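You operate a simulated robot arm through the tools that you are given. There is no shell and no other tool.

Carry out the task below with a simulated robot arm. There is one attempt and no reset: what you move stays moved.

Task
Plug the long housing's three ports by colour and put it in the tray.
Fine: each plug pushed home in the port over its colour mark before the housing moves; the grey plug stays where it stands.

Only the result counts: the job must be done as asked and must still hold three seconds after the hand-in. Knocking over, shifting, dropping, spilling or breaking anything else fails it.

Robot
A 7-joint arm with a fingered hand, fixed in place. Base frame: the origin is on the floor under the middle of its stand, x ahead of it, y to its left, z up; the work surface is at about z = 0.884. Lengths are in m, angles in rad, forces in N, time in s.
With the tool pointing down near the work surface it reaches from about 0.36 to 0.7 m from the base axis. Its first joint turns from -1.204 to 3.002 rad. Payload 3.2 kg.
Tool frame: the origin (TCP) lies between the finger pads and is the grasp point; the fingertips stand 0.026 m ahead of it; z points along the fingers, y is the line along which they close. The gripper opens to 0.088 m; its body begins 0.03 m behind the TCP. The gripper is a hand of 5 fingers: y runs from the thumb to the fingers, the wrist lies at [-0.016, -0.108, -0.172] in the tool frame, and closing takes about 1.5 s.
Orientation is that of the tool frame in the base frame, as a unit quaternion [x, y, z, w]. With the fingers straight down and the wrist toward the robot, the tool's x, y and z point along [0, 1, 0], [1, 0, 0] and [0, 0, -1] of the base frame.

Tools
- The arm moves only by the tool apply_moves. Its argument "targets" is a list that holds one entry, the list of rows, each a list of 6 numbers: the shift along the base's x, y, z in m, then the turn, a rotation vector about the base's x, y, z in degrees. In form: [[[x, y, z, ax, ay, az], ...]]. A call has 1 to 20 rows; each row shifts and turns the commanded pose from where the row before left it. "grip" is the opening in per cent of the stroke, from 0 (shut) to 100 (fully open), set as the call begins (left out, the last holds). Rows are played at 5 a second. More than 0.05 m and 0.15 rad between two rows, or a gripper value outside its range, and nothing of the call is played. A pose out of reach is approached as far as the arm can. The call stops where the force on the tool passes 40 N (or 10 N more than at its start, if that is more) or the arm is blocked; 0.2 s more then pass. Each finger travels about 0.072 m/s and halts on what it meets, pressing with about 24 N; the grip force reading is that of the motor and also rises with nothing between the fingers. The clock runs only during rows and for 0.2 s after the last one: add rows that do not move to give the fingers time. The reply holds the time, the measured pose of the TCP, the force on the tool along the base axes, the opening and the grip force, in the units named above and with some noise, with the torque about the TCP (base axes, N m) and any sound that the robot's microphone picked up, and new pictures: "pictures" is both (left out), scene, wrist or none.
- Cameras (640 x 400 px; columns grow to the right, rows downward): "scene" is fixed at [0.2186, 0.6487, 1.6374]; the picture's right is [-0.97, -0.24, 0.00], its down [-0.14, 0.57, -0.81] and it looks along [0.19, -0.79, -0.58] (base axes); focal length 347 px, centre (320, 200). "wrist" rides on the gripper at [0.067, -0.097, -0.117] in the tool frame; the picture's right is [-0.71, 0.33, -0.62], its down [-0.65, -0.65, 0.39] and it looks along [-0.28, 0.68, 0.68] (tool axes); focal length 234 px, centre (320, 200). There is no depth. A picture from a camera that has moved, and an enlarged one, comes with that camera's place and axes in the base frame and with its lens.
- move_column(by): slides the trunk up (or, below 0, down) by that many m; the arm rides with it, the base frame stays. It gives what a move gives, with no picture.
- preshape(shape): the hand has 5 fingers and takes this shape, open, in about a second: jaw (thumb against the fingers, like two jaws); tri (thumb and two fingers); tip (a fingertip pinch); poke (one finger out to press); point (the index stretched); flat (the hand flat); cup (the hand cupped); fist (a fist). The gripper value then closes the fingers along that shape, each until it touches; the sizes above hold for jaw. It gives what a move gives, with no picture.
- enlarge(camera, box): a new picture of the part [left, top, right, bottom] of that camera's present view, enlarged. It takes no simulated time.
- close_job(): hands the job in; it is judged then, once.

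Nothing tells you positions but the pictures and the camera data. Unless the task says otherwise, let go and move clear before handing in.

The tools are called after "Request:" as name(argument=value, ...) on one line, values as JSON. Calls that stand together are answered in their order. apply_moves: Moves the arm, as the interface text tells. Its arguments: {"type":"object","properties":{"targets":{"type":"array"},"grip":{"type":"number"},"pictures":{"type":"string","enum":["both","scene","wrist","none"]}},"required":["targets"]} The other tools are called the same way: move_column (by) moves the trunk up or down; preshape (shape) gives the hand a shape; enlarge (camera, box) takes an enlarged picture of a part of a camera's view; close_job () hands the job in.

At the start:

```text
clock: 0.0
ee_pos: [0.4367, -0.1198, 1.2077]
tcp_rot: [0.708, 0.707, 0.0, 0.0]
ft_force: [-0.2, 0.6, 0.8]
moment: [-0.06, -0.02, 0.02]
grip_width: 0.0878
grip_force: 0.1
shape: jaw
trunk travel left (down, up): [-0.775, 0.065]
```

scene: 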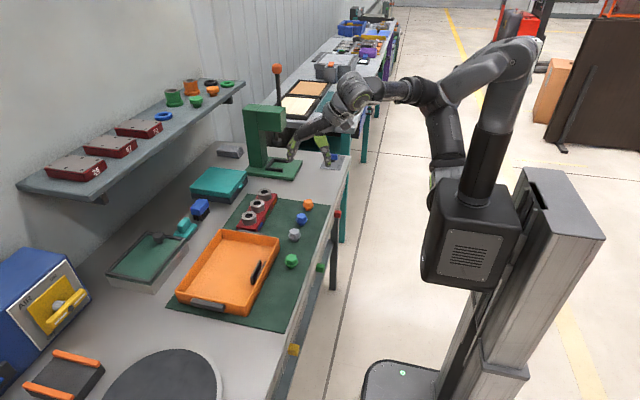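
wrist: 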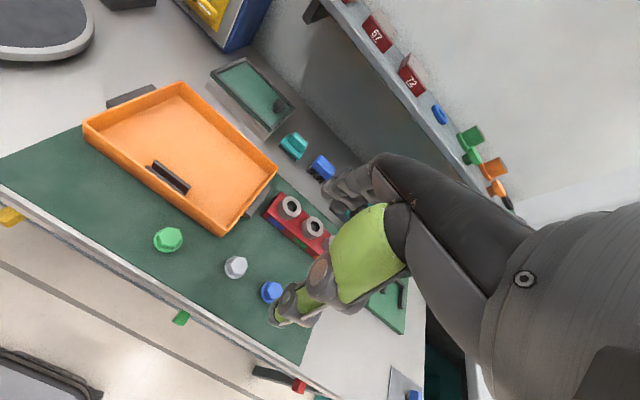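

I see a red housing with three ports on a green mat, four small plugs (orange, blue, grey, green), and an orange tray. I'll take enlarged pictures first to find the colour marks and positions.

Request:
enlarge(camera="scene", box=[220, 170, 340, 280])

Request:
enlarge(camera="wrist", box=[140, 170, 360, 320])

Request:
enlarge(camera="scene", box=[100, 160, 340, 340])

```text
3.64 times, centred on (280, 225) of scene
camera zoom: at [0.2186, 0.6487, 1.6374], right [-0.97, -0.24, 0.0], down [-0.14, 0.57, -0.81], along [0.19, -0.79, -0.58], focal length 1261 px, centre (466, 109)
```

zoom: 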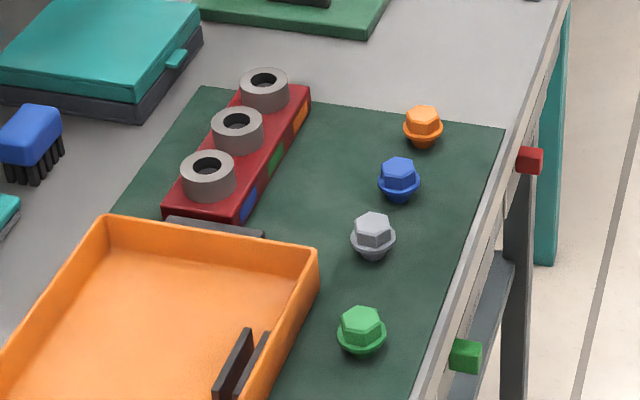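

```text
2.67 times, centred on (250, 245) of wrist
camera zoom: at [0.34, -0.0528, 1.3241], right [0.33, -0.71, 0.62], down [-0.65, -0.65, -0.39], along [0.68, -0.28, -0.68], focal length 624 px, centre (507, 80)
```

zoom: 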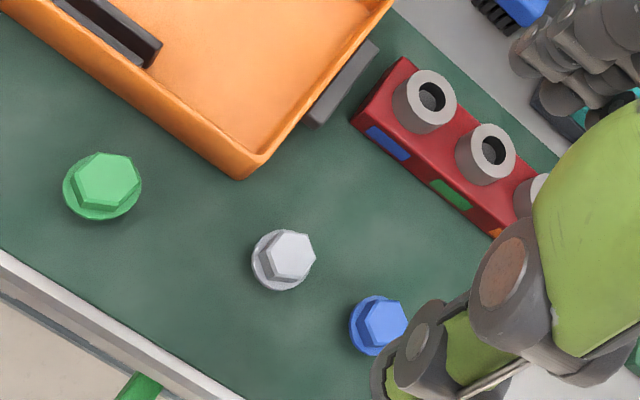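

```text
2.22 times, centred on (220, 250) of scene
camera zoom: at [0.2186, 0.6487, 1.6374], right [-0.97, -0.24, 0.0], down [-0.14, 0.57, -0.81], along [0.19, -0.79, -0.58], focal length 771 px, centre (542, 89)
```

zoom: 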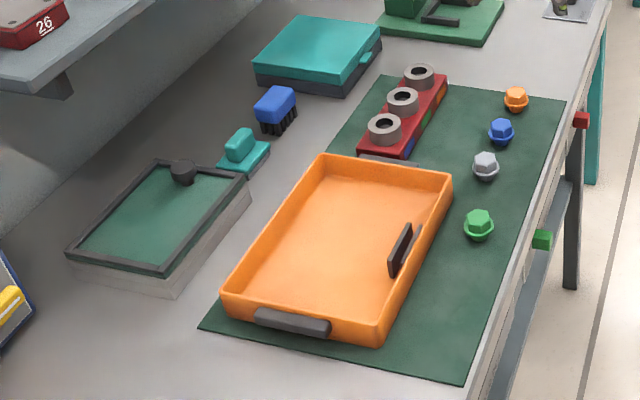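

The ports come out near x 0.655, y -0.16 (blue), -0.23 (green), -0.30 (orange), with their rims at z about 0.938. The plugs stand in a row at x about 0.49. I'll take a closer look at the plugs and the hand before moving.

Request:
enlarge(camera="scene", box=[280, 195, 320, 220])

Request:
enlarge(camera="scene", box=[280, 220, 320, 275])

Request:
enlarge(camera="scene", box=[235, 185, 285, 235])

Request:
enlarge(camera="scene", box=[270, 60, 400, 180])

```text
16.00 times, centred on (300, 208) of scene
camera zoom: at [0.2186, 0.6487, 1.6374], right [-0.97, -0.24, 0.0], down [-0.14, 0.57, -0.81], along [0.19, -0.79, -0.58], focal length 5548 px, centre (640, 80)
```

zoom: 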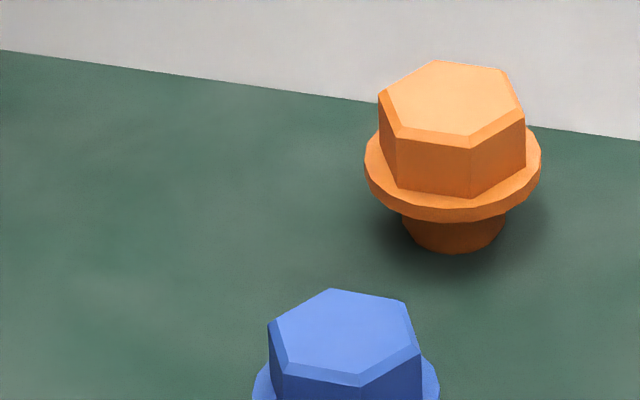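

```text
7.27 times, centred on (300, 248) of scene
camera zoom: at [0.2186, 0.6487, 1.6374], right [-0.97, -0.24, 0.0], down [-0.14, 0.57, -0.81], along [0.19, -0.79, -0.58], focal length 2522 px, centre (466, -146)
```

zoom: 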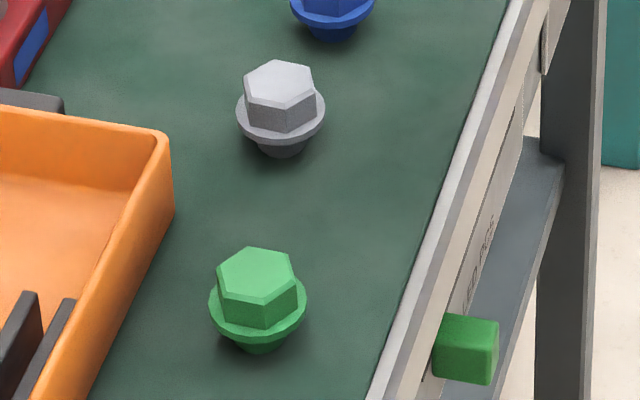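

```text
8.00 times, centred on (260, 210) of scene
camera zoom: at [0.2186, 0.6487, 1.6374], right [-0.97, -0.24, 0.0], down [-0.14, 0.57, -0.81], along [0.19, -0.79, -0.58], focal length 2774 px, centre (800, 120)
```

zoom: 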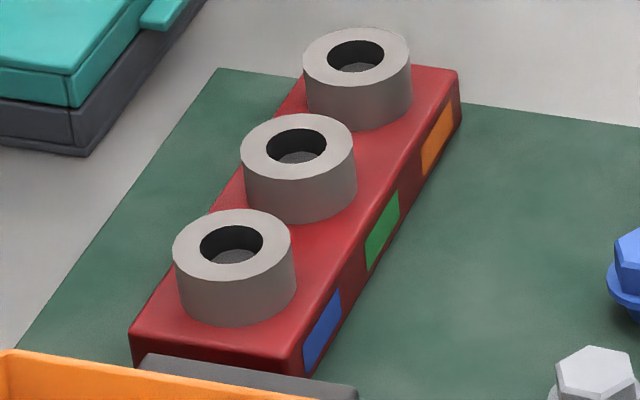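

```text
3.33 times, centred on (335, 120) of scene
camera zoom: at [0.2186, 0.6487, 1.6374], right [-0.97, -0.24, 0.0], down [-0.14, 0.57, -0.81], along [0.19, -0.79, -0.58], focal length 1156 px, centre (270, 467)
```

zoom: 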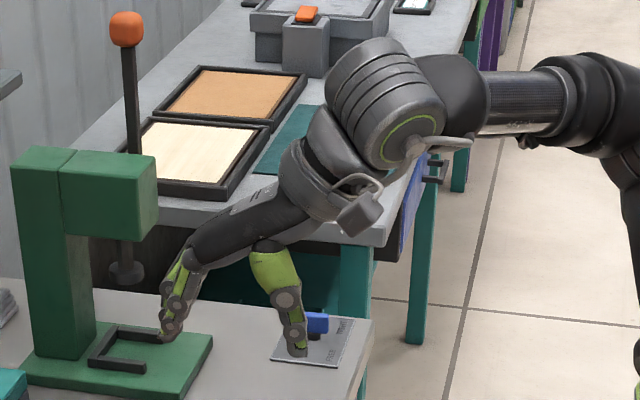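

The plugs have a hex head about 0.03 across, a 0.04 flange and a short stem about 0.0155 high and 0.0235 across. Before choosing a grip I'll look at how the hand appears in the pinch shapes.

Request:
preshape(shape="tip")

Request:
enlarge(camera="wrist", box=[240, 120, 560, 320])

Request:
enlarge(camera="scene", box=[270, 80, 390, 180])

Request:
preshape(shape="tri")

Request:
enlarge(camera="wrist", box=[240, 120, 560, 320])

Request:
enlarge(camera="scene", box=[270, 80, 390, 180])

```text
clock: 0.9
ee_pos: [0.4374, -0.1203, 1.2061]
tcp_rot: [0.707, 0.707, 0.0, 0.0]
ft_force: [0.0, 0.3, -0.2]
moment: [0.01, -0.01, -0.03]
grip_width: 0.0877
grip_force: 0.1
shape: tip
trunk travel left (down, up): [-0.775, 0.065]
```

```text
2.00 times, centred on (400, 220) of wrist
camera zoom: at [0.34, -0.0529, 1.3241], right [0.33, -0.71, 0.62], down [-0.65, -0.65, -0.39], along [0.68, -0.28, -0.68], focal length 468 px, centre (160, 160)
```

zoom: 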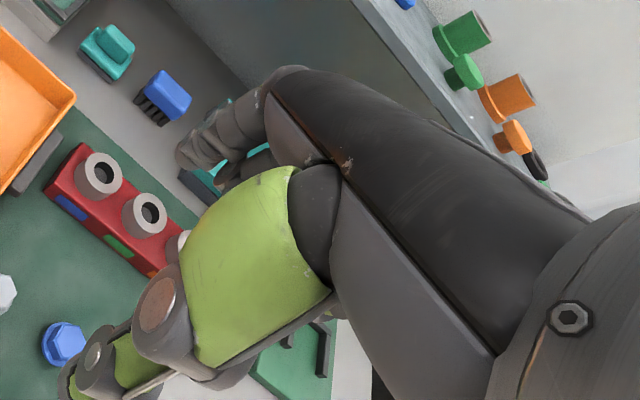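

```text
4.00 times, centred on (330, 130) of scene
camera zoom: at [0.2186, 0.6487, 1.6374], right [-0.97, -0.24, 0.0], down [-0.14, 0.57, -0.81], along [0.19, -0.79, -0.58], focal length 1387 px, centre (280, 480)
```

zoom: 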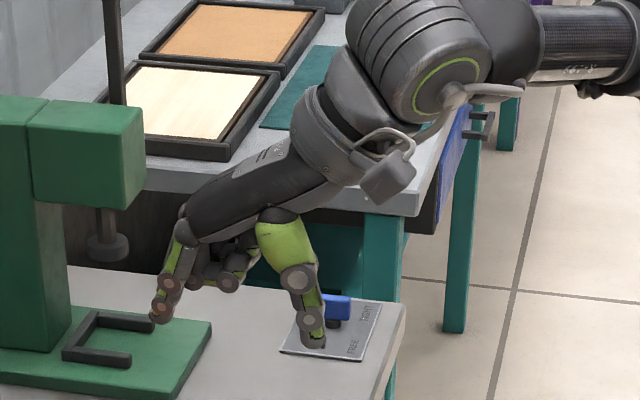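

```text
clock: 1.8
ee_pos: [0.4376, -0.1192, 1.2074]
tcp_rot: [0.707, 0.707, 0.0, 0.001]
ft_force: [0.3, 0.0, 0.5]
moment: [-0.03, -0.02, 0.02]
grip_width: 0.0877
grip_force: 0.0
shape: tri
trunk travel left (down, up): [-0.775, 0.065]
```

```text
2.00 times, centred on (400, 220) of wrist
camera zoom: at [0.34, -0.0528, 1.3241], right [0.33, -0.71, 0.62], down [-0.65, -0.65, -0.39], along [0.68, -0.28, -0.68], focal length 468 px, centre (160, 160)
```

zoom: 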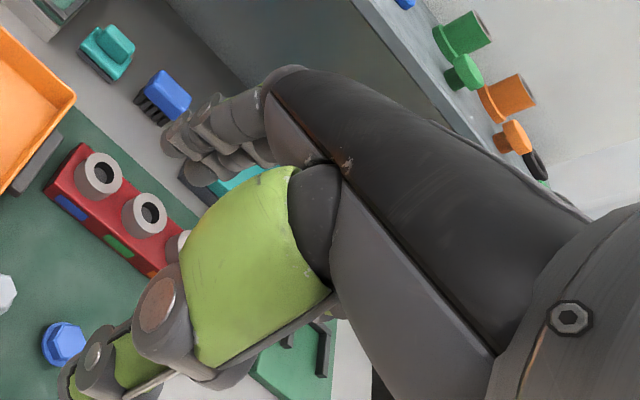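

```text
4.00 times, centred on (330, 130) of scene
camera zoom: at [0.2186, 0.6487, 1.6374], right [-0.97, -0.24, 0.0], down [-0.14, 0.57, -0.81], along [0.19, -0.79, -0.58], focal length 1387 px, centre (280, 480)
```

zoom: 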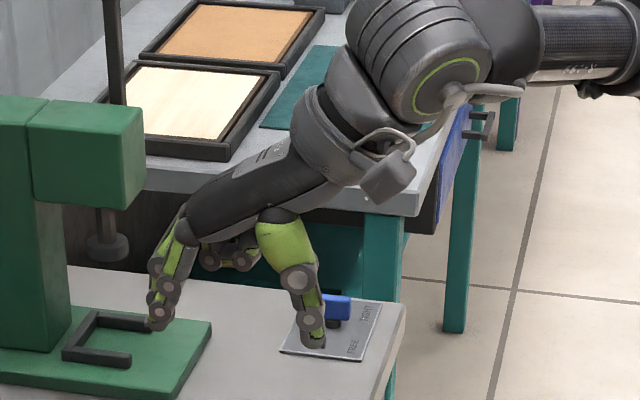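

The tri shape (thumb against two fingers) looks good for a hex head. I'll close it partway in free air to see where the fingertips meet relative to the TCP.

Request:
apply_moves(targets=[[[0, 0, 0, 0, 0, 0], [0, 0, 0, 0, 0, 0], [0, 0, 0, 0, 0, 0], [0, 0, 0, 0, 0, 0], [0, 0, 0, 0, 0, 0], [0, 0, 0, 0, 0, 0]]], grip=34, pictures="none")

Request:
enlarge(camera="scene", box=[280, 110, 350, 180])

Request:
enlarge(camera="wrist", box=[240, 160, 440, 320])

```text
clock: 3.2
ee_pos: [0.4374, -0.1192, 1.2061]
tcp_rot: [0.707, 0.707, 0.0, 0.0]
ft_force: [-1.0, -0.1, -0.6]
moment: [-0.03, 0.0, -0.01]
grip_width: 0.0304
grip_force: 0.0
shape: tri
trunk travel left (down, up): [-0.775, 0.065]
```

```text
5.71 times, centred on (315, 145) of scene
camera zoom: at [0.2186, 0.6487, 1.6374], right [-0.97, -0.24, 0.0], down [-0.14, 0.57, -0.81], along [0.19, -0.79, -0.58], focal length 1981 px, centre (349, 514)
```

zoom: 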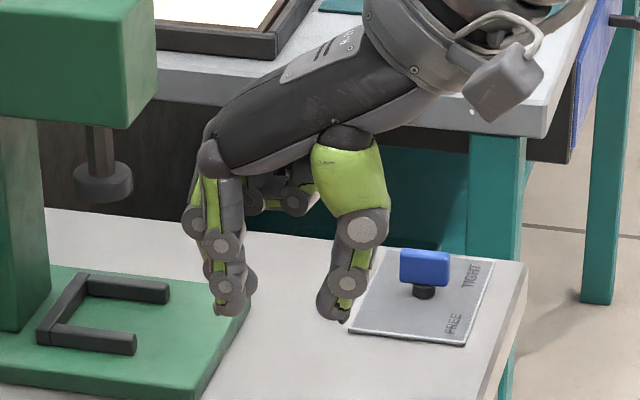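

```text
2.50 times, centred on (340, 240) of wrist
camera zoom: at [0.34, -0.0528, 1.3241], right [0.33, -0.71, 0.62], down [-0.65, -0.65, -0.39], along [0.68, -0.28, -0.68], focal length 585 px, centre (270, 100)
```

zoom: 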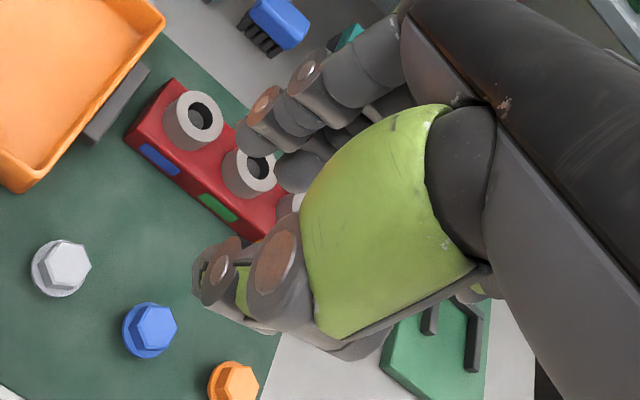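

The closed tips are centred on the TCP and sit about 0.026 ahead of it, as expected. The orange port lies about 0.72 m out, so I'll check the reach by hovering above it before committing to a grasp orientation.

Request:
apply_moves(targets=[[[0.0271, -0.0224, -0.0133, 0, 0, 0], [0.0271, -0.0224, -0.0133, 0, 0, 0], [0.0271, -0.0224, -0.0133, 0, 0, 0], [0.0271, -0.0224, -0.0133, 0, 0, 0], [0.0271, -0.0224, -0.0233, 0, 0, 0], [0.0271, -0.0224, -0.0233, 0, 0, 0], [0.0271, -0.0224, -0.0233, 0, 0, 0], [0.0271, -0.0224, -0.0233, 0, 0, 0], [0, 0, 0, 0, 0, 0], [0, 0, 0, 0, 0, 0]]])

```text
clock: 5.4
ee_pos: [0.6548, -0.2973, 1.0585]
tcp_rot: [0.708, 0.706, 0.0, 0.0]
ft_force: [-0.3, -0.4, -0.7]
moment: [0.01, 0.02, 0.03]
grip_width: 0.0301
grip_force: 0.2
shape: tri
trunk travel left (down, up): [-0.775, 0.065]
camera wrist: at [0.5564, -0.231, 1.1759], right [0.33, -0.71, 0.62], down [-0.65, -0.65, -0.39], along [0.68, -0.28, -0.68], focal length 234 px, centre (320, 200)
```

scene: 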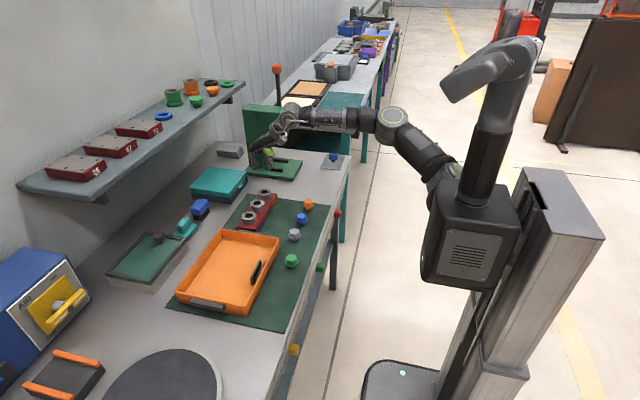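
wrist: 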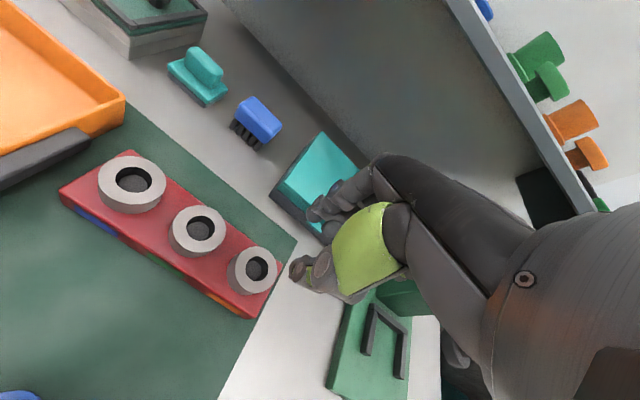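

The arm reached above the orange port with the tool pointing straight down. I'll lower it to working height with empty fingers to check both the reach and the alignment.

Request:
apply_moves(targets=[[[0, 0, -0.035, 0, 0, 0], [0, 0, -0.035, 0, 0, 0], [0, 0, 0, 0, 0, 0], [0, 0, 0, 0, 0, 0]]], pictures="wrist")

Request:
enlarge(camera="scene", box=[240, 170, 290, 210])

Request:
enlarge(camera="scene", box=[250, 100, 330, 210])

```text
clock: 6.4
ee_pos: [0.6543, -0.2981, 0.9894]
tcp_rot: [0.707, 0.707, 0.0, -0.001]
ft_force: [0.4, 0.2, 0.3]
moment: [0.0, -0.01, 0.0]
grip_width: 0.0302
grip_force: 0.0
shape: tri
trunk travel left (down, up): [-0.775, 0.065]
camera wrist: at [0.5569, -0.2319, 1.1063], right [0.33, -0.71, 0.62], down [-0.65, -0.65, -0.39], along [0.68, -0.28, -0.68], focal length 234 px, centre (320, 200)
```

wrist: 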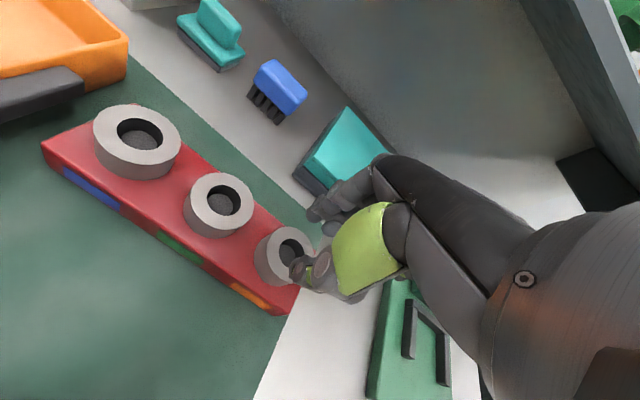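

```text
10.00 times, centred on (265, 190) of scene
camera zoom: at [0.2186, 0.6487, 1.6374], right [-0.97, -0.24, 0.0], down [-0.14, 0.57, -0.81], along [0.19, -0.79, -0.58], focal length 3468 px, centre (870, 300)
```

zoom: 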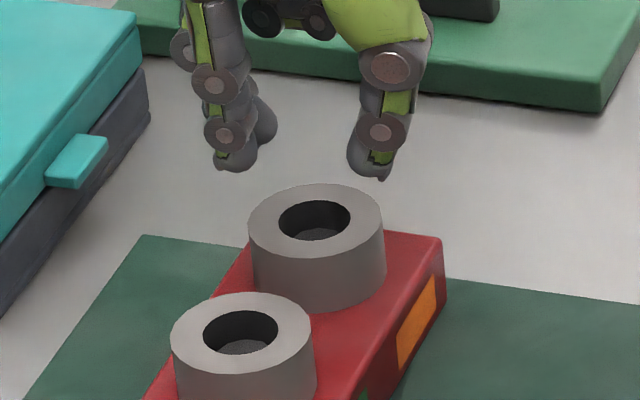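

```text
3.64 times, centred on (290, 155) of scene
camera zoom: at [0.2186, 0.6487, 1.6374], right [-0.97, -0.24, 0.0], down [-0.14, 0.57, -0.81], along [0.19, -0.79, -0.58], focal length 1261 px, centre (429, 364)
```

zoom: 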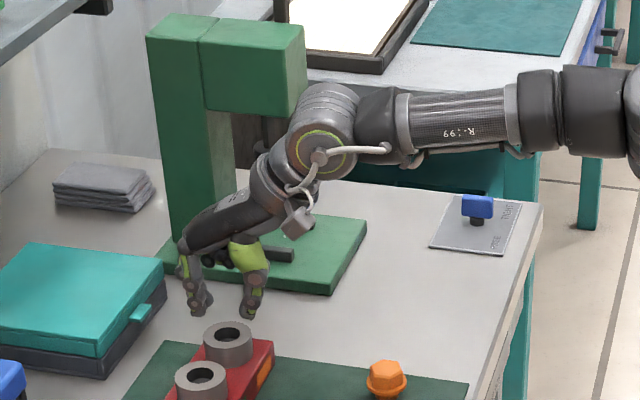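

The orange port is within reach with the tool vertical. Next I'll go to the orange plug near (0.494, -0.305), yawed -30° so the fingers close on its flats, and hover above it to check alignment.

Request:
apply_moves(targets=[[[0, 0, 0.035, 0, 0, 0], [0, 0, 0.035, 0, 0, 0], [-0.04, -0.0016, 0, 0, 0, -7.5], [-0.04, -0.0016, 0, 0, 0, -7.5], [-0.04, -0.0016, 0, 0, 0, -7.5], [-0.04, -0.0016, 0, 0, 0, -7.5], [0, 0, -0.03, 0, 0, 0], [0, 0, -0.03, 0, 0, 0], [0, 0, -0.015, 0, 0, 0], [0, 0, 0, 0, 0, 0]]], grip=68)

Request:
enlarge(camera="scene", box=[280, 170, 340, 215])

Request:
enlarge(camera="wrist", box=[230, 170, 400, 320])

```text
clock: 8.6
ee_pos: [0.4924, -0.3034, 0.9865]
tcp_rot: [0.866, 0.5, 0.0, 0.0]
ft_force: [0.2, -0.1, 0.2]
moment: [-0.01, 0.01, 0.02]
grip_width: 0.0595
grip_force: 0.2
shape: tri
trunk travel left (down, up): [-0.775, 0.065]
camera wrist: at [0.442, -0.1975, 1.1029], right [-0.07, -0.78, 0.62], down [-0.89, -0.23, -0.39], along [0.45, -0.58, -0.68], focal length 234 px, centre (320, 200)
```

scene: 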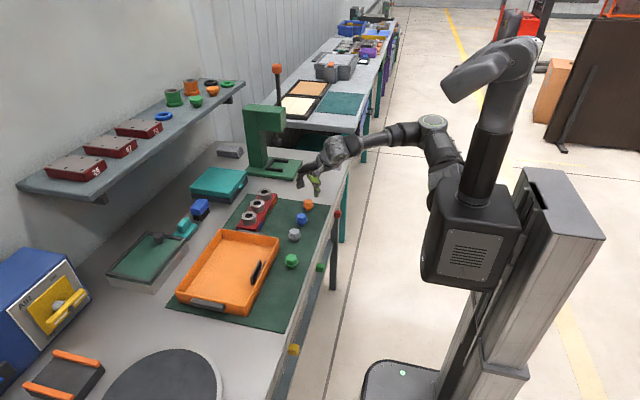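
wrist: 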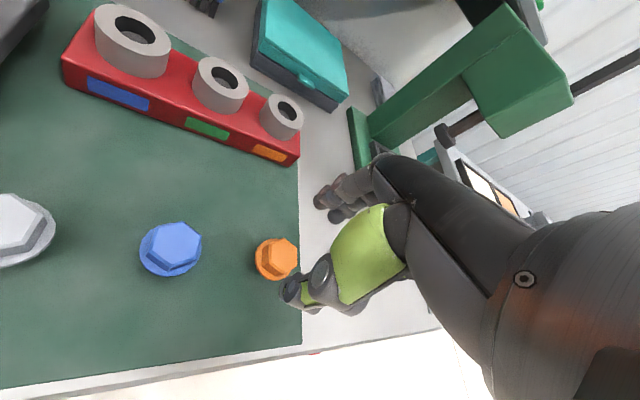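

```text
8.89 times, centred on (310, 192) of scene
camera zoom: at [0.2186, 0.6487, 1.6374], right [-0.97, -0.24, 0.0], down [-0.14, 0.57, -0.81], along [0.19, -0.79, -0.58], focal length 3082 px, centre (409, 267)
```

zoom: 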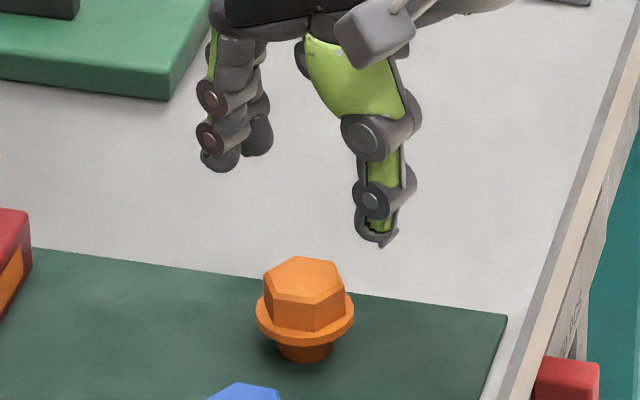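

```text
2.67 times, centred on (315, 245) of wrist
camera zoom: at [0.442, -0.1975, 1.1029], right [-0.07, -0.78, 0.62], down [-0.89, -0.23, -0.39], along [0.45, -0.58, -0.68], focal length 624 px, centre (333, 80)
```

zoom: 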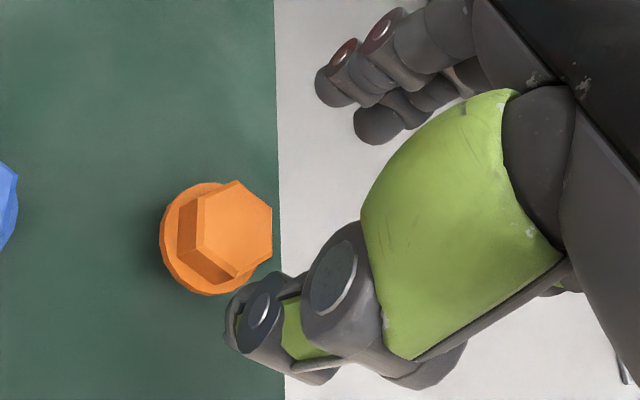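

The orange plug sits at about (0.495, -0.306), directly under the open fingers. I'll lower around its head and then look before closing.

Request:
apply_moves(targets=[[[0.001, -0.001, -0.02, 0, 0, 0], [0, 0, -0.02, 0, 0, 0], [0, 0, -0.012, 0, 0, 0], [0, 0, 0, 0, 0, 0]]], pictures="wrist")

Request:
enlarge(camera="scene", box=[290, 185, 330, 215])

Request:
enlarge(camera="wrist", box=[260, 170, 360, 320])

```text
clock: 9.6
ee_pos: [0.4951, -0.3048, 0.9345]
tcp_rot: [0.866, 0.499, 0.0, 0.0]
ft_force: [-0.9, 0.2, -0.8]
moment: [0.0, 0.0, 0.01]
grip_width: 0.0595
grip_force: 0.0
shape: tri
trunk travel left (down, up): [-0.775, 0.065]
camera wrist: at [0.4447, -0.1998, 1.0513], right [-0.07, -0.78, 0.62], down [-0.89, -0.24, -0.39], along [0.45, -0.58, -0.68], focal length 234 px, centre (320, 200)
```

wrist: 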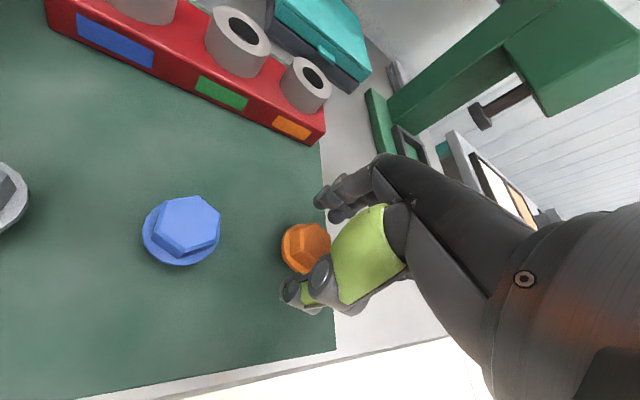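

```text
13.33 times, centred on (310, 200) of scene
camera zoom: at [0.2186, 0.6487, 1.6374], right [-0.97, -0.24, 0.0], down [-0.14, 0.57, -0.81], along [0.19, -0.79, -0.58], focal length 4623 px, centre (453, 200)
```

zoom: 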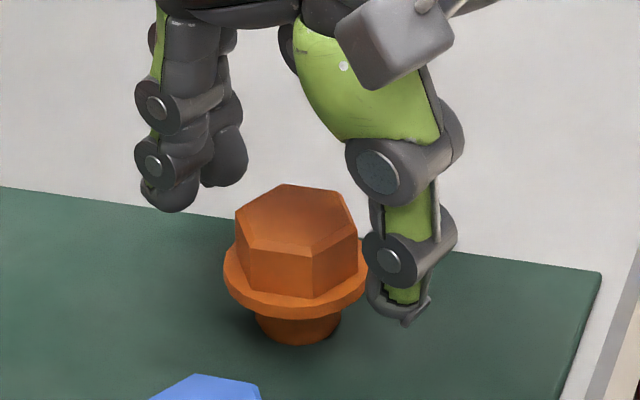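

```text
2.67 times, centred on (310, 245) of wrist
camera zoom: at [0.4447, -0.1998, 1.0513], right [-0.07, -0.78, 0.62], down [-0.89, -0.24, -0.39], along [0.45, -0.58, -0.68], focal length 624 px, centre (347, 80)
```

zoom: 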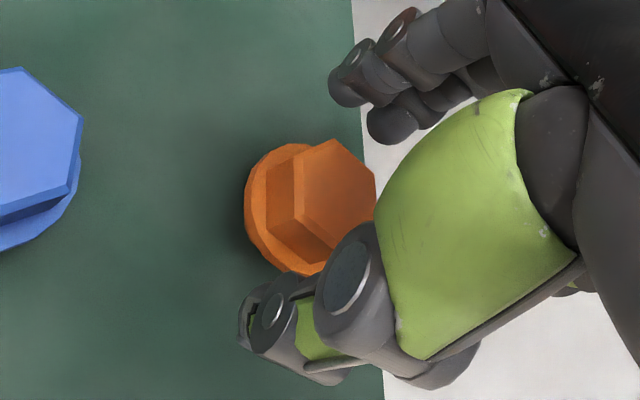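

The head is centred between the thumb and the two fingers, with the tips just above the flange. I'll close on it now.

Request:
apply_moves(targets=[[[0, 0, 0, 0, 0, 0], [0, 0, 0, 0, 0, 0], [0, 0, 0, 0, 0, 0], [0, 0, 0, 0, 0, 0], [0, 0, 0, 0, 0, 0], [0, 0, 0, 0, 0, 0], [0, 0, 0, 0, 0, 0]]], grip=0, pictures="none")

Request:
enlarge(camera="scene", box=[290, 185, 330, 215])

Request:
enlarge(camera="wrist", box=[260, 170, 360, 320])

```text
clock: 11.2
ee_pos: [0.4966, -0.3057, 0.9343]
tcp_rot: [0.866, 0.5, 0.0, 0.0]
ft_force: [0.9, -0.4, 0.3]
moment: [0.01, -0.01, 0.0]
grip_width: 0.0229
grip_force: 24.0
shape: tri
trunk travel left (down, up): [-0.775, 0.065]
```

```text
13.33 times, centred on (310, 200) of scene
camera zoom: at [0.2186, 0.6487, 1.6374], right [-0.97, -0.24, 0.0], down [-0.14, 0.57, -0.81], along [0.19, -0.79, -0.58], focal length 4623 px, centre (453, 200)
```

zoom: 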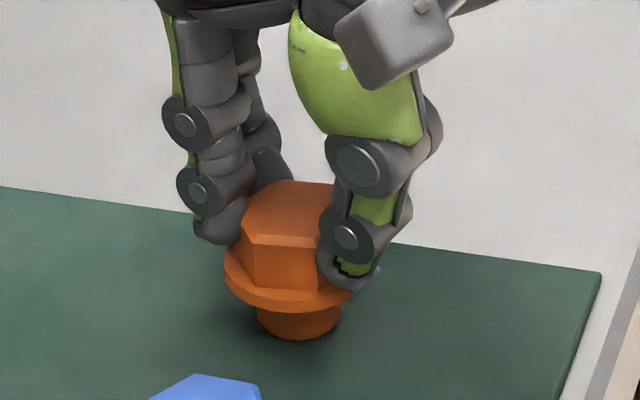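

```text
2.67 times, centred on (310, 245) of wrist
camera zoom: at [0.4448, -0.1998, 1.0515], right [-0.07, -0.78, 0.62], down [-0.89, -0.24, -0.39], along [0.45, -0.58, -0.68], focal length 624 px, centre (347, 80)
```

zoom: 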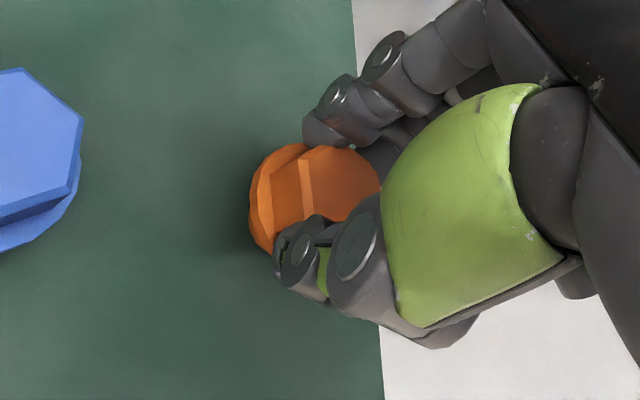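

The grip reads 24 N on the head. I'll lift it a little and check that the plug comes up straight.

Request:
apply_moves(targets=[[[0, 0, 0.01, 0, 0, 0], [0, 0, 0.02, 0, 0, 0], [0, 0, 0.03, 0, 0, 0], [0, 0, 0.03, 0, 0, 0], [0, 0, 0, 0, 0, 0]]], pictures="none")

Request:
enlarge(camera="scene", box=[285, 160, 325, 190])

Request:
enlarge(camera="wrist", box=[260, 170, 360, 320])

```text
clock: 12.4
ee_pos: [0.4942, -0.309, 1.0219]
tcp_rot: [0.866, 0.5, 0.0, -0.001]
ft_force: [-1.1, 0.2, -0.8]
moment: [-0.01, -0.02, 0.02]
grip_width: 0.0228
grip_force: 24.0
shape: tri
trunk travel left (down, up): [-0.775, 0.065]
```

```text
13.33 times, centred on (305, 175) of scene
camera zoom: at [0.2186, 0.6487, 1.6374], right [-0.97, -0.24, 0.0], down [-0.14, 0.57, -0.81], along [0.19, -0.79, -0.58], focal length 4623 px, centre (520, 533)
```

zoom: 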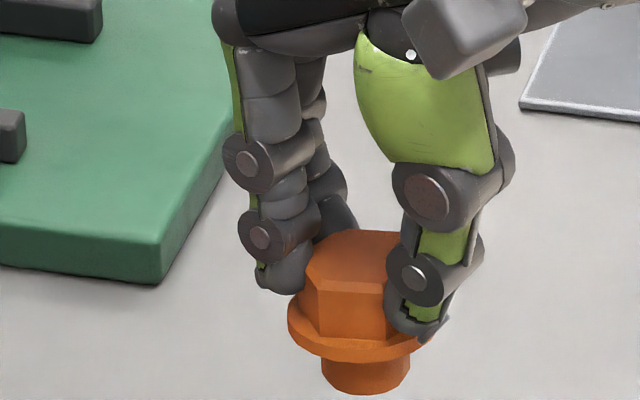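

```text
2.67 times, centred on (310, 245) of wrist
camera zoom: at [0.4441, -0.2029, 1.1394], right [-0.07, -0.78, 0.62], down [-0.89, -0.24, -0.39], along [0.45, -0.58, -0.68], focal length 624 px, centre (347, 80)
```

zoom: 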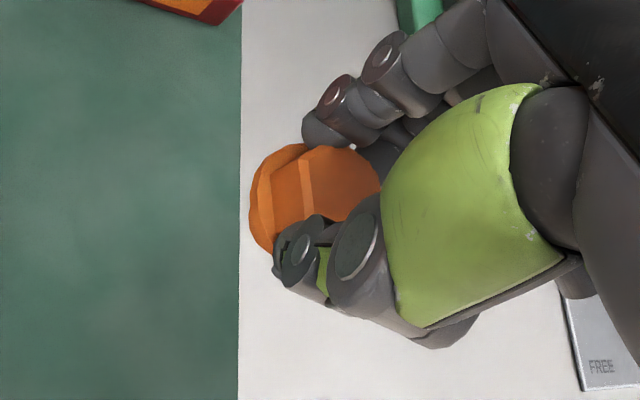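

The plug is held upright. I'll confirm the settled pose, then carry it over the orange port, stopping with the stem a couple of centimetres above the rim.

Request:
apply_moves(targets=[[[0, 0, 0.01, 0, 0, 0], [0.04, 0.002, 0, 0, 0, 0], [0.04, 0.002, 0, 0, 0, 0], [0.04, 0.002, 0, 0, 0, 0], [0.039, 0.002, 0, 0, 0, 0], [0, 0, 0, 0, 0, 0], [0, 0, 0, 0, 0, 0], [0, 0, 0, 0, 0, 0]]], pictures="wrist")

Request:
enlarge(camera="scene", box=[245, 170, 285, 200])

Request:
enlarge(camera="wrist", box=[220, 170, 360, 320])

```text
clock: 14.2
ee_pos: [0.6547, -0.3024, 1.033]
tcp_rot: [0.866, 0.501, 0.001, -0.001]
ft_force: [0.3, 0.0, -0.7]
moment: [0.03, 0.02, 0.0]
grip_width: 0.0225
grip_force: 24.2
shape: tri
trunk travel left (down, up): [-0.775, 0.065]
camera wrist: at [0.6037, -0.1968, 1.1506], right [-0.07, -0.78, 0.62], down [-0.89, -0.24, -0.39], along [0.45, -0.58, -0.68], focal length 234 px, centre (320, 200)
```

wrist: 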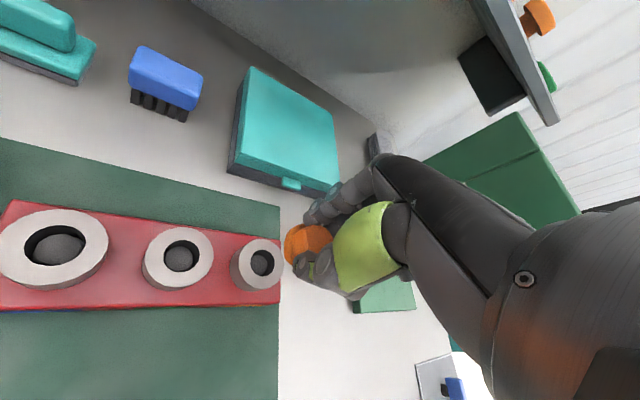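

```text
13.33 times, centred on (265, 185) of scene
camera zoom: at [0.2186, 0.6487, 1.6374], right [-0.97, -0.24, 0.0], down [-0.14, 0.57, -0.81], along [0.19, -0.79, -0.58], focal length 4623 px, centre (1053, 400)
```

zoom: 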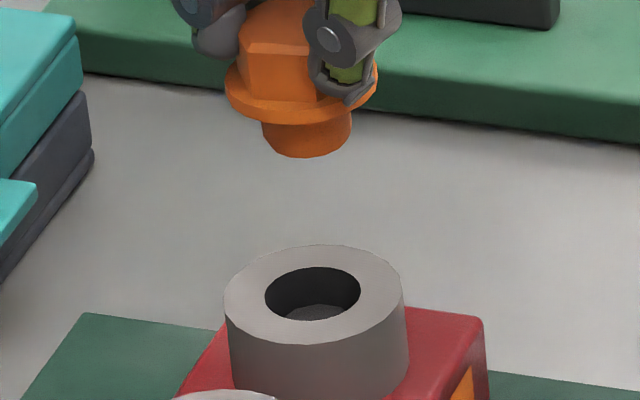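

```text
2.67 times, centred on (290, 245) of wrist
camera zoom: at [0.6037, -0.1968, 1.1506], right [-0.07, -0.78, 0.62], down [-0.89, -0.24, -0.39], along [0.45, -0.58, -0.68], focal length 624 px, centre (400, 80)
```

zoom: 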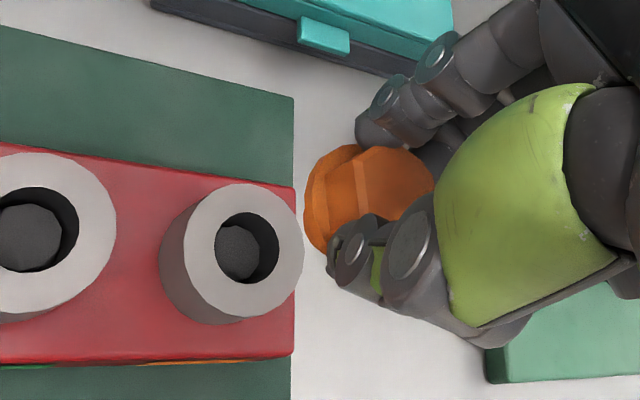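

The stem bottom looks about 7 mm short of the hole in y and centred in x. I'll correct that, lower to a few millimetres above the rim and compare again.

Request:
apply_moves(targets=[[[0, 0.006, 0, 0, 0, 0], [0, 0, -0.02, 0, 0, 0], [0, 0, -0.017, 0, 0, 0], [0, 0, 0, 0, 0, 0], [0, 0, 0, 0, 0, 0]]], pictures="none")

Request:
enlarge(camera="scene", box=[250, 177, 282, 201])

Request:
enlarge(camera="wrist", box=[220, 170, 360, 320])

```text
clock: 15.4
ee_pos: [0.6539, -0.2959, 0.9972]
tcp_rot: [0.866, 0.5, 0.001, 0.0]
ft_force: [-0.9, 0.2, -1.2]
moment: [-0.02, -0.02, -0.01]
grip_width: 0.0226
grip_force: 24.2
shape: tri
trunk travel left (down, up): [-0.775, 0.065]
```

```text
16.00 times, centred on (266, 189) of scene
camera zoom: at [0.2186, 0.6487, 1.6374], right [-0.97, -0.24, 0.0], down [-0.14, 0.57, -0.81], along [0.19, -0.79, -0.58], focal length 5548 px, centre (1184, 376)
```

zoom: 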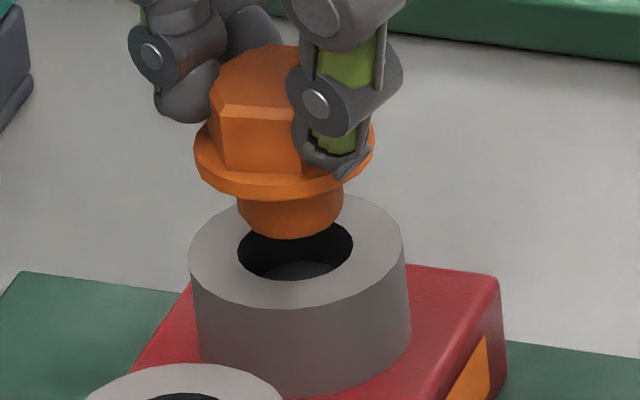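

```text
2.67 times, centred on (290, 245) of wrist
camera zoom: at [0.6041, -0.1898, 1.1148], right [-0.07, -0.78, 0.62], down [-0.89, -0.24, -0.39], along [0.45, -0.58, -0.68], focal length 624 px, centre (400, 80)
```

zoom: 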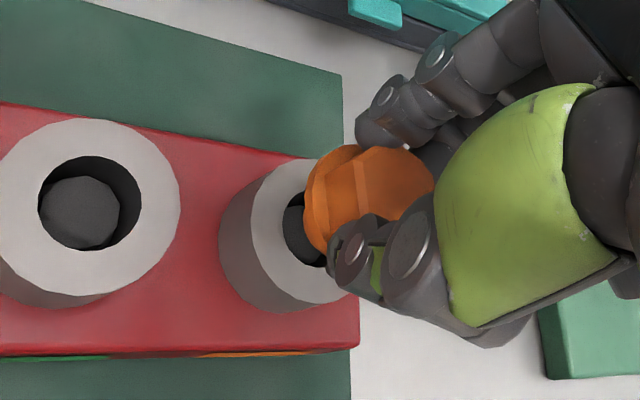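

In x the stem tracks onto the hole, and in y it should line up if it is about 10 mm above the rim. I'll lower 8 mm gently and compare once more.

Request:
apply_moves(targets=[[[0, 0, -0.004, 0, 0, 0], [0, 0, -0.004, 0, 0, 0], [0, 0, 0, 0, 0, 0]]], pictures="none")

Request:
enlarge(camera="scene", box=[250, 177, 282, 201])

Request:
enlarge(camera="wrist", box=[250, 190, 320, 270])

```text
clock: 16.2
ee_pos: [0.6542, -0.2935, 0.9896]
tcp_rot: [0.866, 0.5, 0.0, 0.0]
ft_force: [0.6, 0.7, -0.1]
moment: [-0.01, 0.03, 0.01]
grip_width: 0.0229
grip_force: 23.7
shape: tri
trunk travel left (down, up): [-0.775, 0.065]
```

```text
16.00 times, centred on (266, 189) of scene
camera zoom: at [0.2186, 0.6487, 1.6374], right [-0.97, -0.24, 0.0], down [-0.14, 0.57, -0.81], along [0.19, -0.79, -0.58], focal length 5548 px, centre (1184, 376)
```

zoom: 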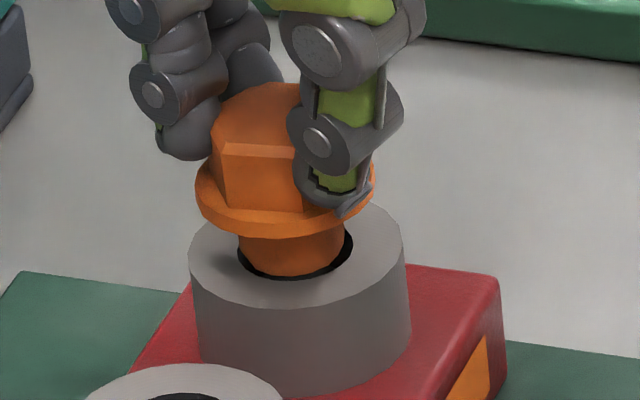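

```text
5.00 times, centred on (285, 230) of wrist
camera zoom: at [0.6036, -0.1872, 1.1066], right [-0.07, -0.78, 0.62], down [-0.89, -0.24, -0.39], along [0.45, -0.58, -0.68], focal length 1171 px, centre (495, 50)
```

zoom: 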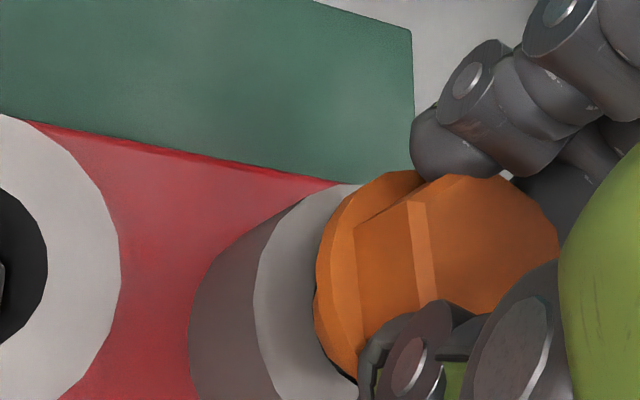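

The y position drifted about 2.5 mm while settling, so the arm needs time after each move. I'll wait and read the pose before correcting.

Request:
apply_moves(targets=[[[0, 0, 0.003, 0, 0, 0], [0, 0, 0, 0, 0, 0], [0, 0, 0, 0, 0, 0], [0, 0, 0, 0, 0, 0], [0, 0, 0, 0, 0, 0], [0, 0, 0, 0, 0, 0], [0, 0, 0, 0, 0, 0], [0, 0, 0, 0, 0, 0]]], pictures="none")

Request:
enlarge(camera="scene", box=[250, 177, 282, 201])

Request:
enlarge(camera="wrist", box=[250, 190, 320, 270])

```text
clock: 18.0
ee_pos: [0.6544, -0.2919, 0.9921]
tcp_rot: [0.866, 0.501, 0.0, 0.0]
ft_force: [-0.3, 0.4, 0.1]
moment: [0.0, 0.0, 0.0]
grip_width: 0.0228
grip_force: 24.0
shape: tri
trunk travel left (down, up): [-0.775, 0.065]
```

```text
16.00 times, centred on (266, 189) of scene
camera zoom: at [0.2186, 0.6487, 1.6374], right [-0.97, -0.24, 0.0], down [-0.14, 0.57, -0.81], along [0.19, -0.79, -0.58], focal length 5548 px, centre (1184, 376)
```

zoom: 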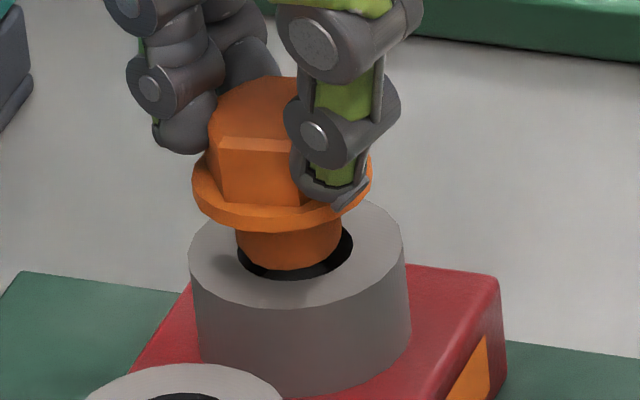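

```text
5.00 times, centred on (285, 230) of wrist
camera zoom: at [0.6039, -0.1866, 1.1086], right [-0.07, -0.78, 0.62], down [-0.89, -0.24, -0.39], along [0.45, -0.58, -0.68], focal length 1171 px, centre (495, 50)
```

zoom: 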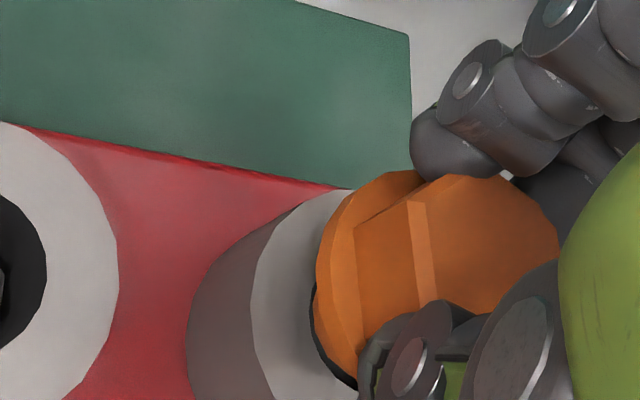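

The pose settles at the commanded y of about -0.292, while the hole is near -0.297. I'll shift -4.5 mm in y and +0.4 mm in x, let it settle and re-check.

Request:
apply_moves(targets=[[[0.0004, -0.0045, 0, 0, 0, 0], [0, 0, 0, 0, 0, 0], [0, 0, 0, 0, 0, 0], [0, 0, 0, 0, 0, 0], [0, 0, 0, 0, 0, 0], [0, 0, 0, 0, 0, 0], [0, 0, 0, 0, 0, 0], [0, 0, 0, 0, 0, 0], [0, 0, 0, 0, 0, 0], [0, 0, 0, 0, 0, 0]]], pictures="none")

Request:
enlarge(camera="scene", box=[256, 180, 280, 198])

Request:
enlarge(camera="wrist", box=[250, 190, 320, 270])

```text
clock: 20.2
ee_pos: [0.6554, -0.2955, 0.9916]
tcp_rot: [0.866, 0.5, 0.0, 0.0]
ft_force: [-0.6, 0.4, 0.2]
moment: [0.01, -0.01, -0.02]
grip_width: 0.0225
grip_force: 23.5
shape: tri
trunk travel left (down, up): [-0.775, 0.065]
```

```text
16.00 times, centred on (268, 189) of scene
camera zoom: at [0.2186, 0.6487, 1.6374], right [-0.97, -0.24, 0.0], down [-0.14, 0.57, -0.81], along [0.19, -0.79, -0.58], focal length 5548 px, centre (1152, 376)
```

zoom: 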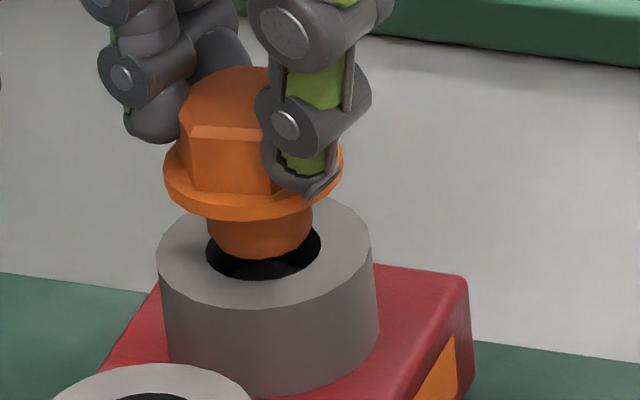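

```text
5.00 times, centred on (285, 230) of wrist
camera zoom: at [0.6047, -0.1905, 1.1088], right [-0.07, -0.78, 0.62], down [-0.89, -0.24, -0.39], along [0.45, -0.58, -0.68], focal length 1171 px, centre (495, 50)
```

zoom: 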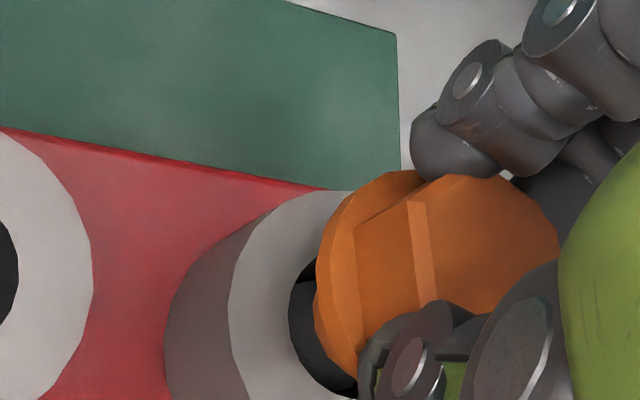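

The residual is about 0.8 mm in x and 0.3 mm in y. I'll correct that and lower 6 mm slowly, watching the force for contact with the rim.

Request:
apply_moves(targets=[[[-0.0008, 0.0003, 0, 0, 0, 0], [0, 0, 0, 0, 0, 0], [0, 0, -0.0015, 0, 0, 0], [0, 0, -0.0015, 0, 0, 0], [0, 0, -0.0015, 0, 0, 0], [0, 0, -0.0015, 0, 0, 0], [0, 0, 0, 0, 0, 0], [0, 0, 0, 0, 0, 0], [0, 0, 0, 0, 0, 0], [0, 0, 0, 0, 0, 0], [0, 0, 0, 0, 0, 0]]], pictures="none")

Request:
enlarge(camera="scene", box=[256, 180, 280, 198])

Request:
enlarge(camera="wrist", box=[250, 190, 320, 270])

```text
clock: 22.6
ee_pos: [0.6543, -0.2971, 0.9863]
tcp_rot: [0.866, 0.5, 0.0, 0.0]
ft_force: [0.7, 0.8, -0.7]
moment: [0.0, 0.0, 0.01]
grip_width: 0.0224
grip_force: 24.2
shape: tri
trunk travel left (down, up): [-0.775, 0.065]
```

```text
16.00 times, centred on (268, 189) of scene
camera zoom: at [0.2186, 0.6487, 1.6374], right [-0.97, -0.24, 0.0], down [-0.14, 0.57, -0.81], along [0.19, -0.79, -0.58], focal length 5548 px, centre (1152, 376)
```

zoom: 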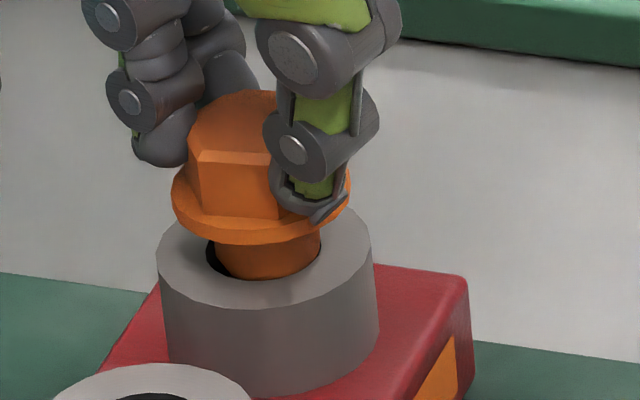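

```text
5.00 times, centred on (285, 230) of wrist
camera zoom: at [0.6034, -0.1905, 1.1027], right [-0.07, -0.78, 0.62], down [-0.89, -0.24, -0.39], along [0.45, -0.58, -0.68], focal length 1171 px, centre (495, 50)
```

zoom: 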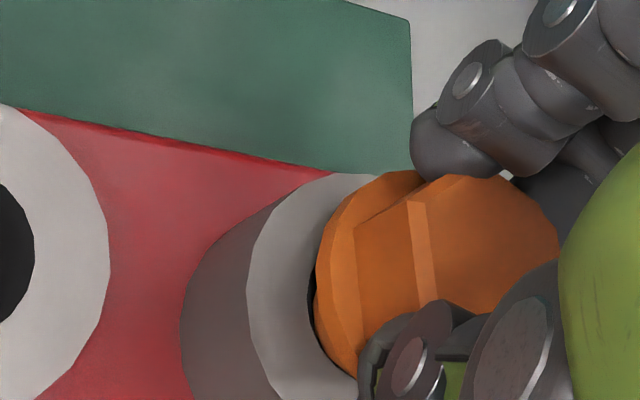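

The stem bottom is now at about rim level with no contact force, sitting about 1 mm toward -x in the hole. I'll nudge +0.9 mm in x and descend further with small steps.

Request:
apply_moves(targets=[[[0.0009, 0, 0, 0, 0, 0], [0, 0, 0, 0, 0, 0], [0, 0, 0, 0, 0, 0], [0, 0, 0, 0, 0, 0], [0, 0, -0.001, 0, 0, 0], [0, 0, -0.001, 0, 0, 0], [0, 0, -0.001, 0, 0, 0], [0, 0, 0, 0, 0, 0], [0, 0, 0, 0, 0, 0], [0, 0, 0, 0, 0, 0]]], pictures="none")

Request:
enlarge(camera="scene", box=[256, 180, 280, 198])

Request:
enlarge(camera="wrist", box=[250, 190, 320, 270])

```text
clock: 24.8
ee_pos: [0.6536, -0.2965, 0.9817]
tcp_rot: [0.866, 0.499, 0.001, 0.0]
ft_force: [-0.2, -0.4, -0.1]
moment: [0.0, 0.01, -0.01]
grip_width: 0.0225
grip_force: 23.8
shape: tri
trunk travel left (down, up): [-0.775, 0.065]
```

```text
16.00 times, centred on (268, 189) of scene
camera zoom: at [0.2186, 0.6487, 1.6374], right [-0.97, -0.24, 0.0], down [-0.14, 0.57, -0.81], along [0.19, -0.79, -0.58], focal length 5548 px, centre (1152, 376)
```

zoom: 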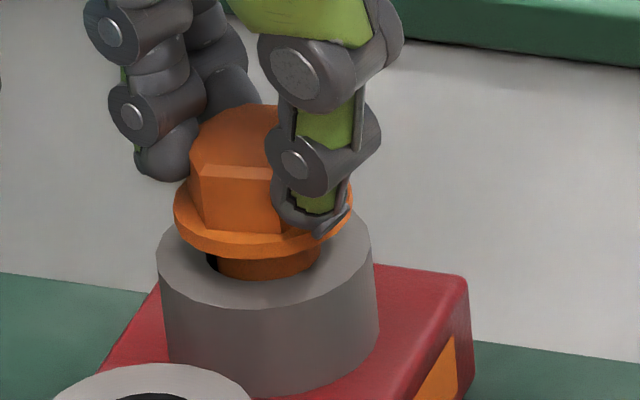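

```text
5.00 times, centred on (285, 230) of wrist
camera zoom: at [0.6033, -0.1904, 1.099], right [-0.07, -0.78, 0.62], down [-0.89, -0.24, -0.39], along [0.45, -0.58, -0.68], focal length 1171 px, centre (495, 50)
```

zoom: 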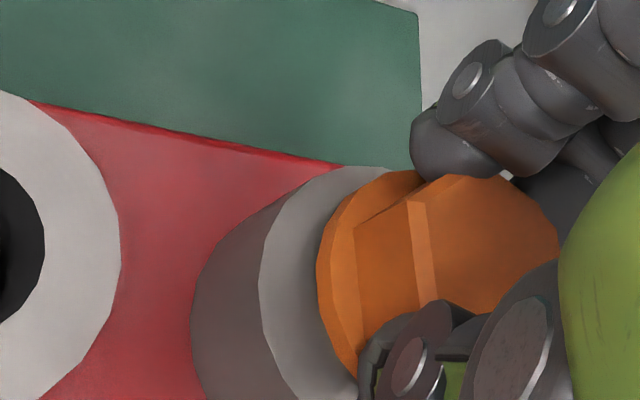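

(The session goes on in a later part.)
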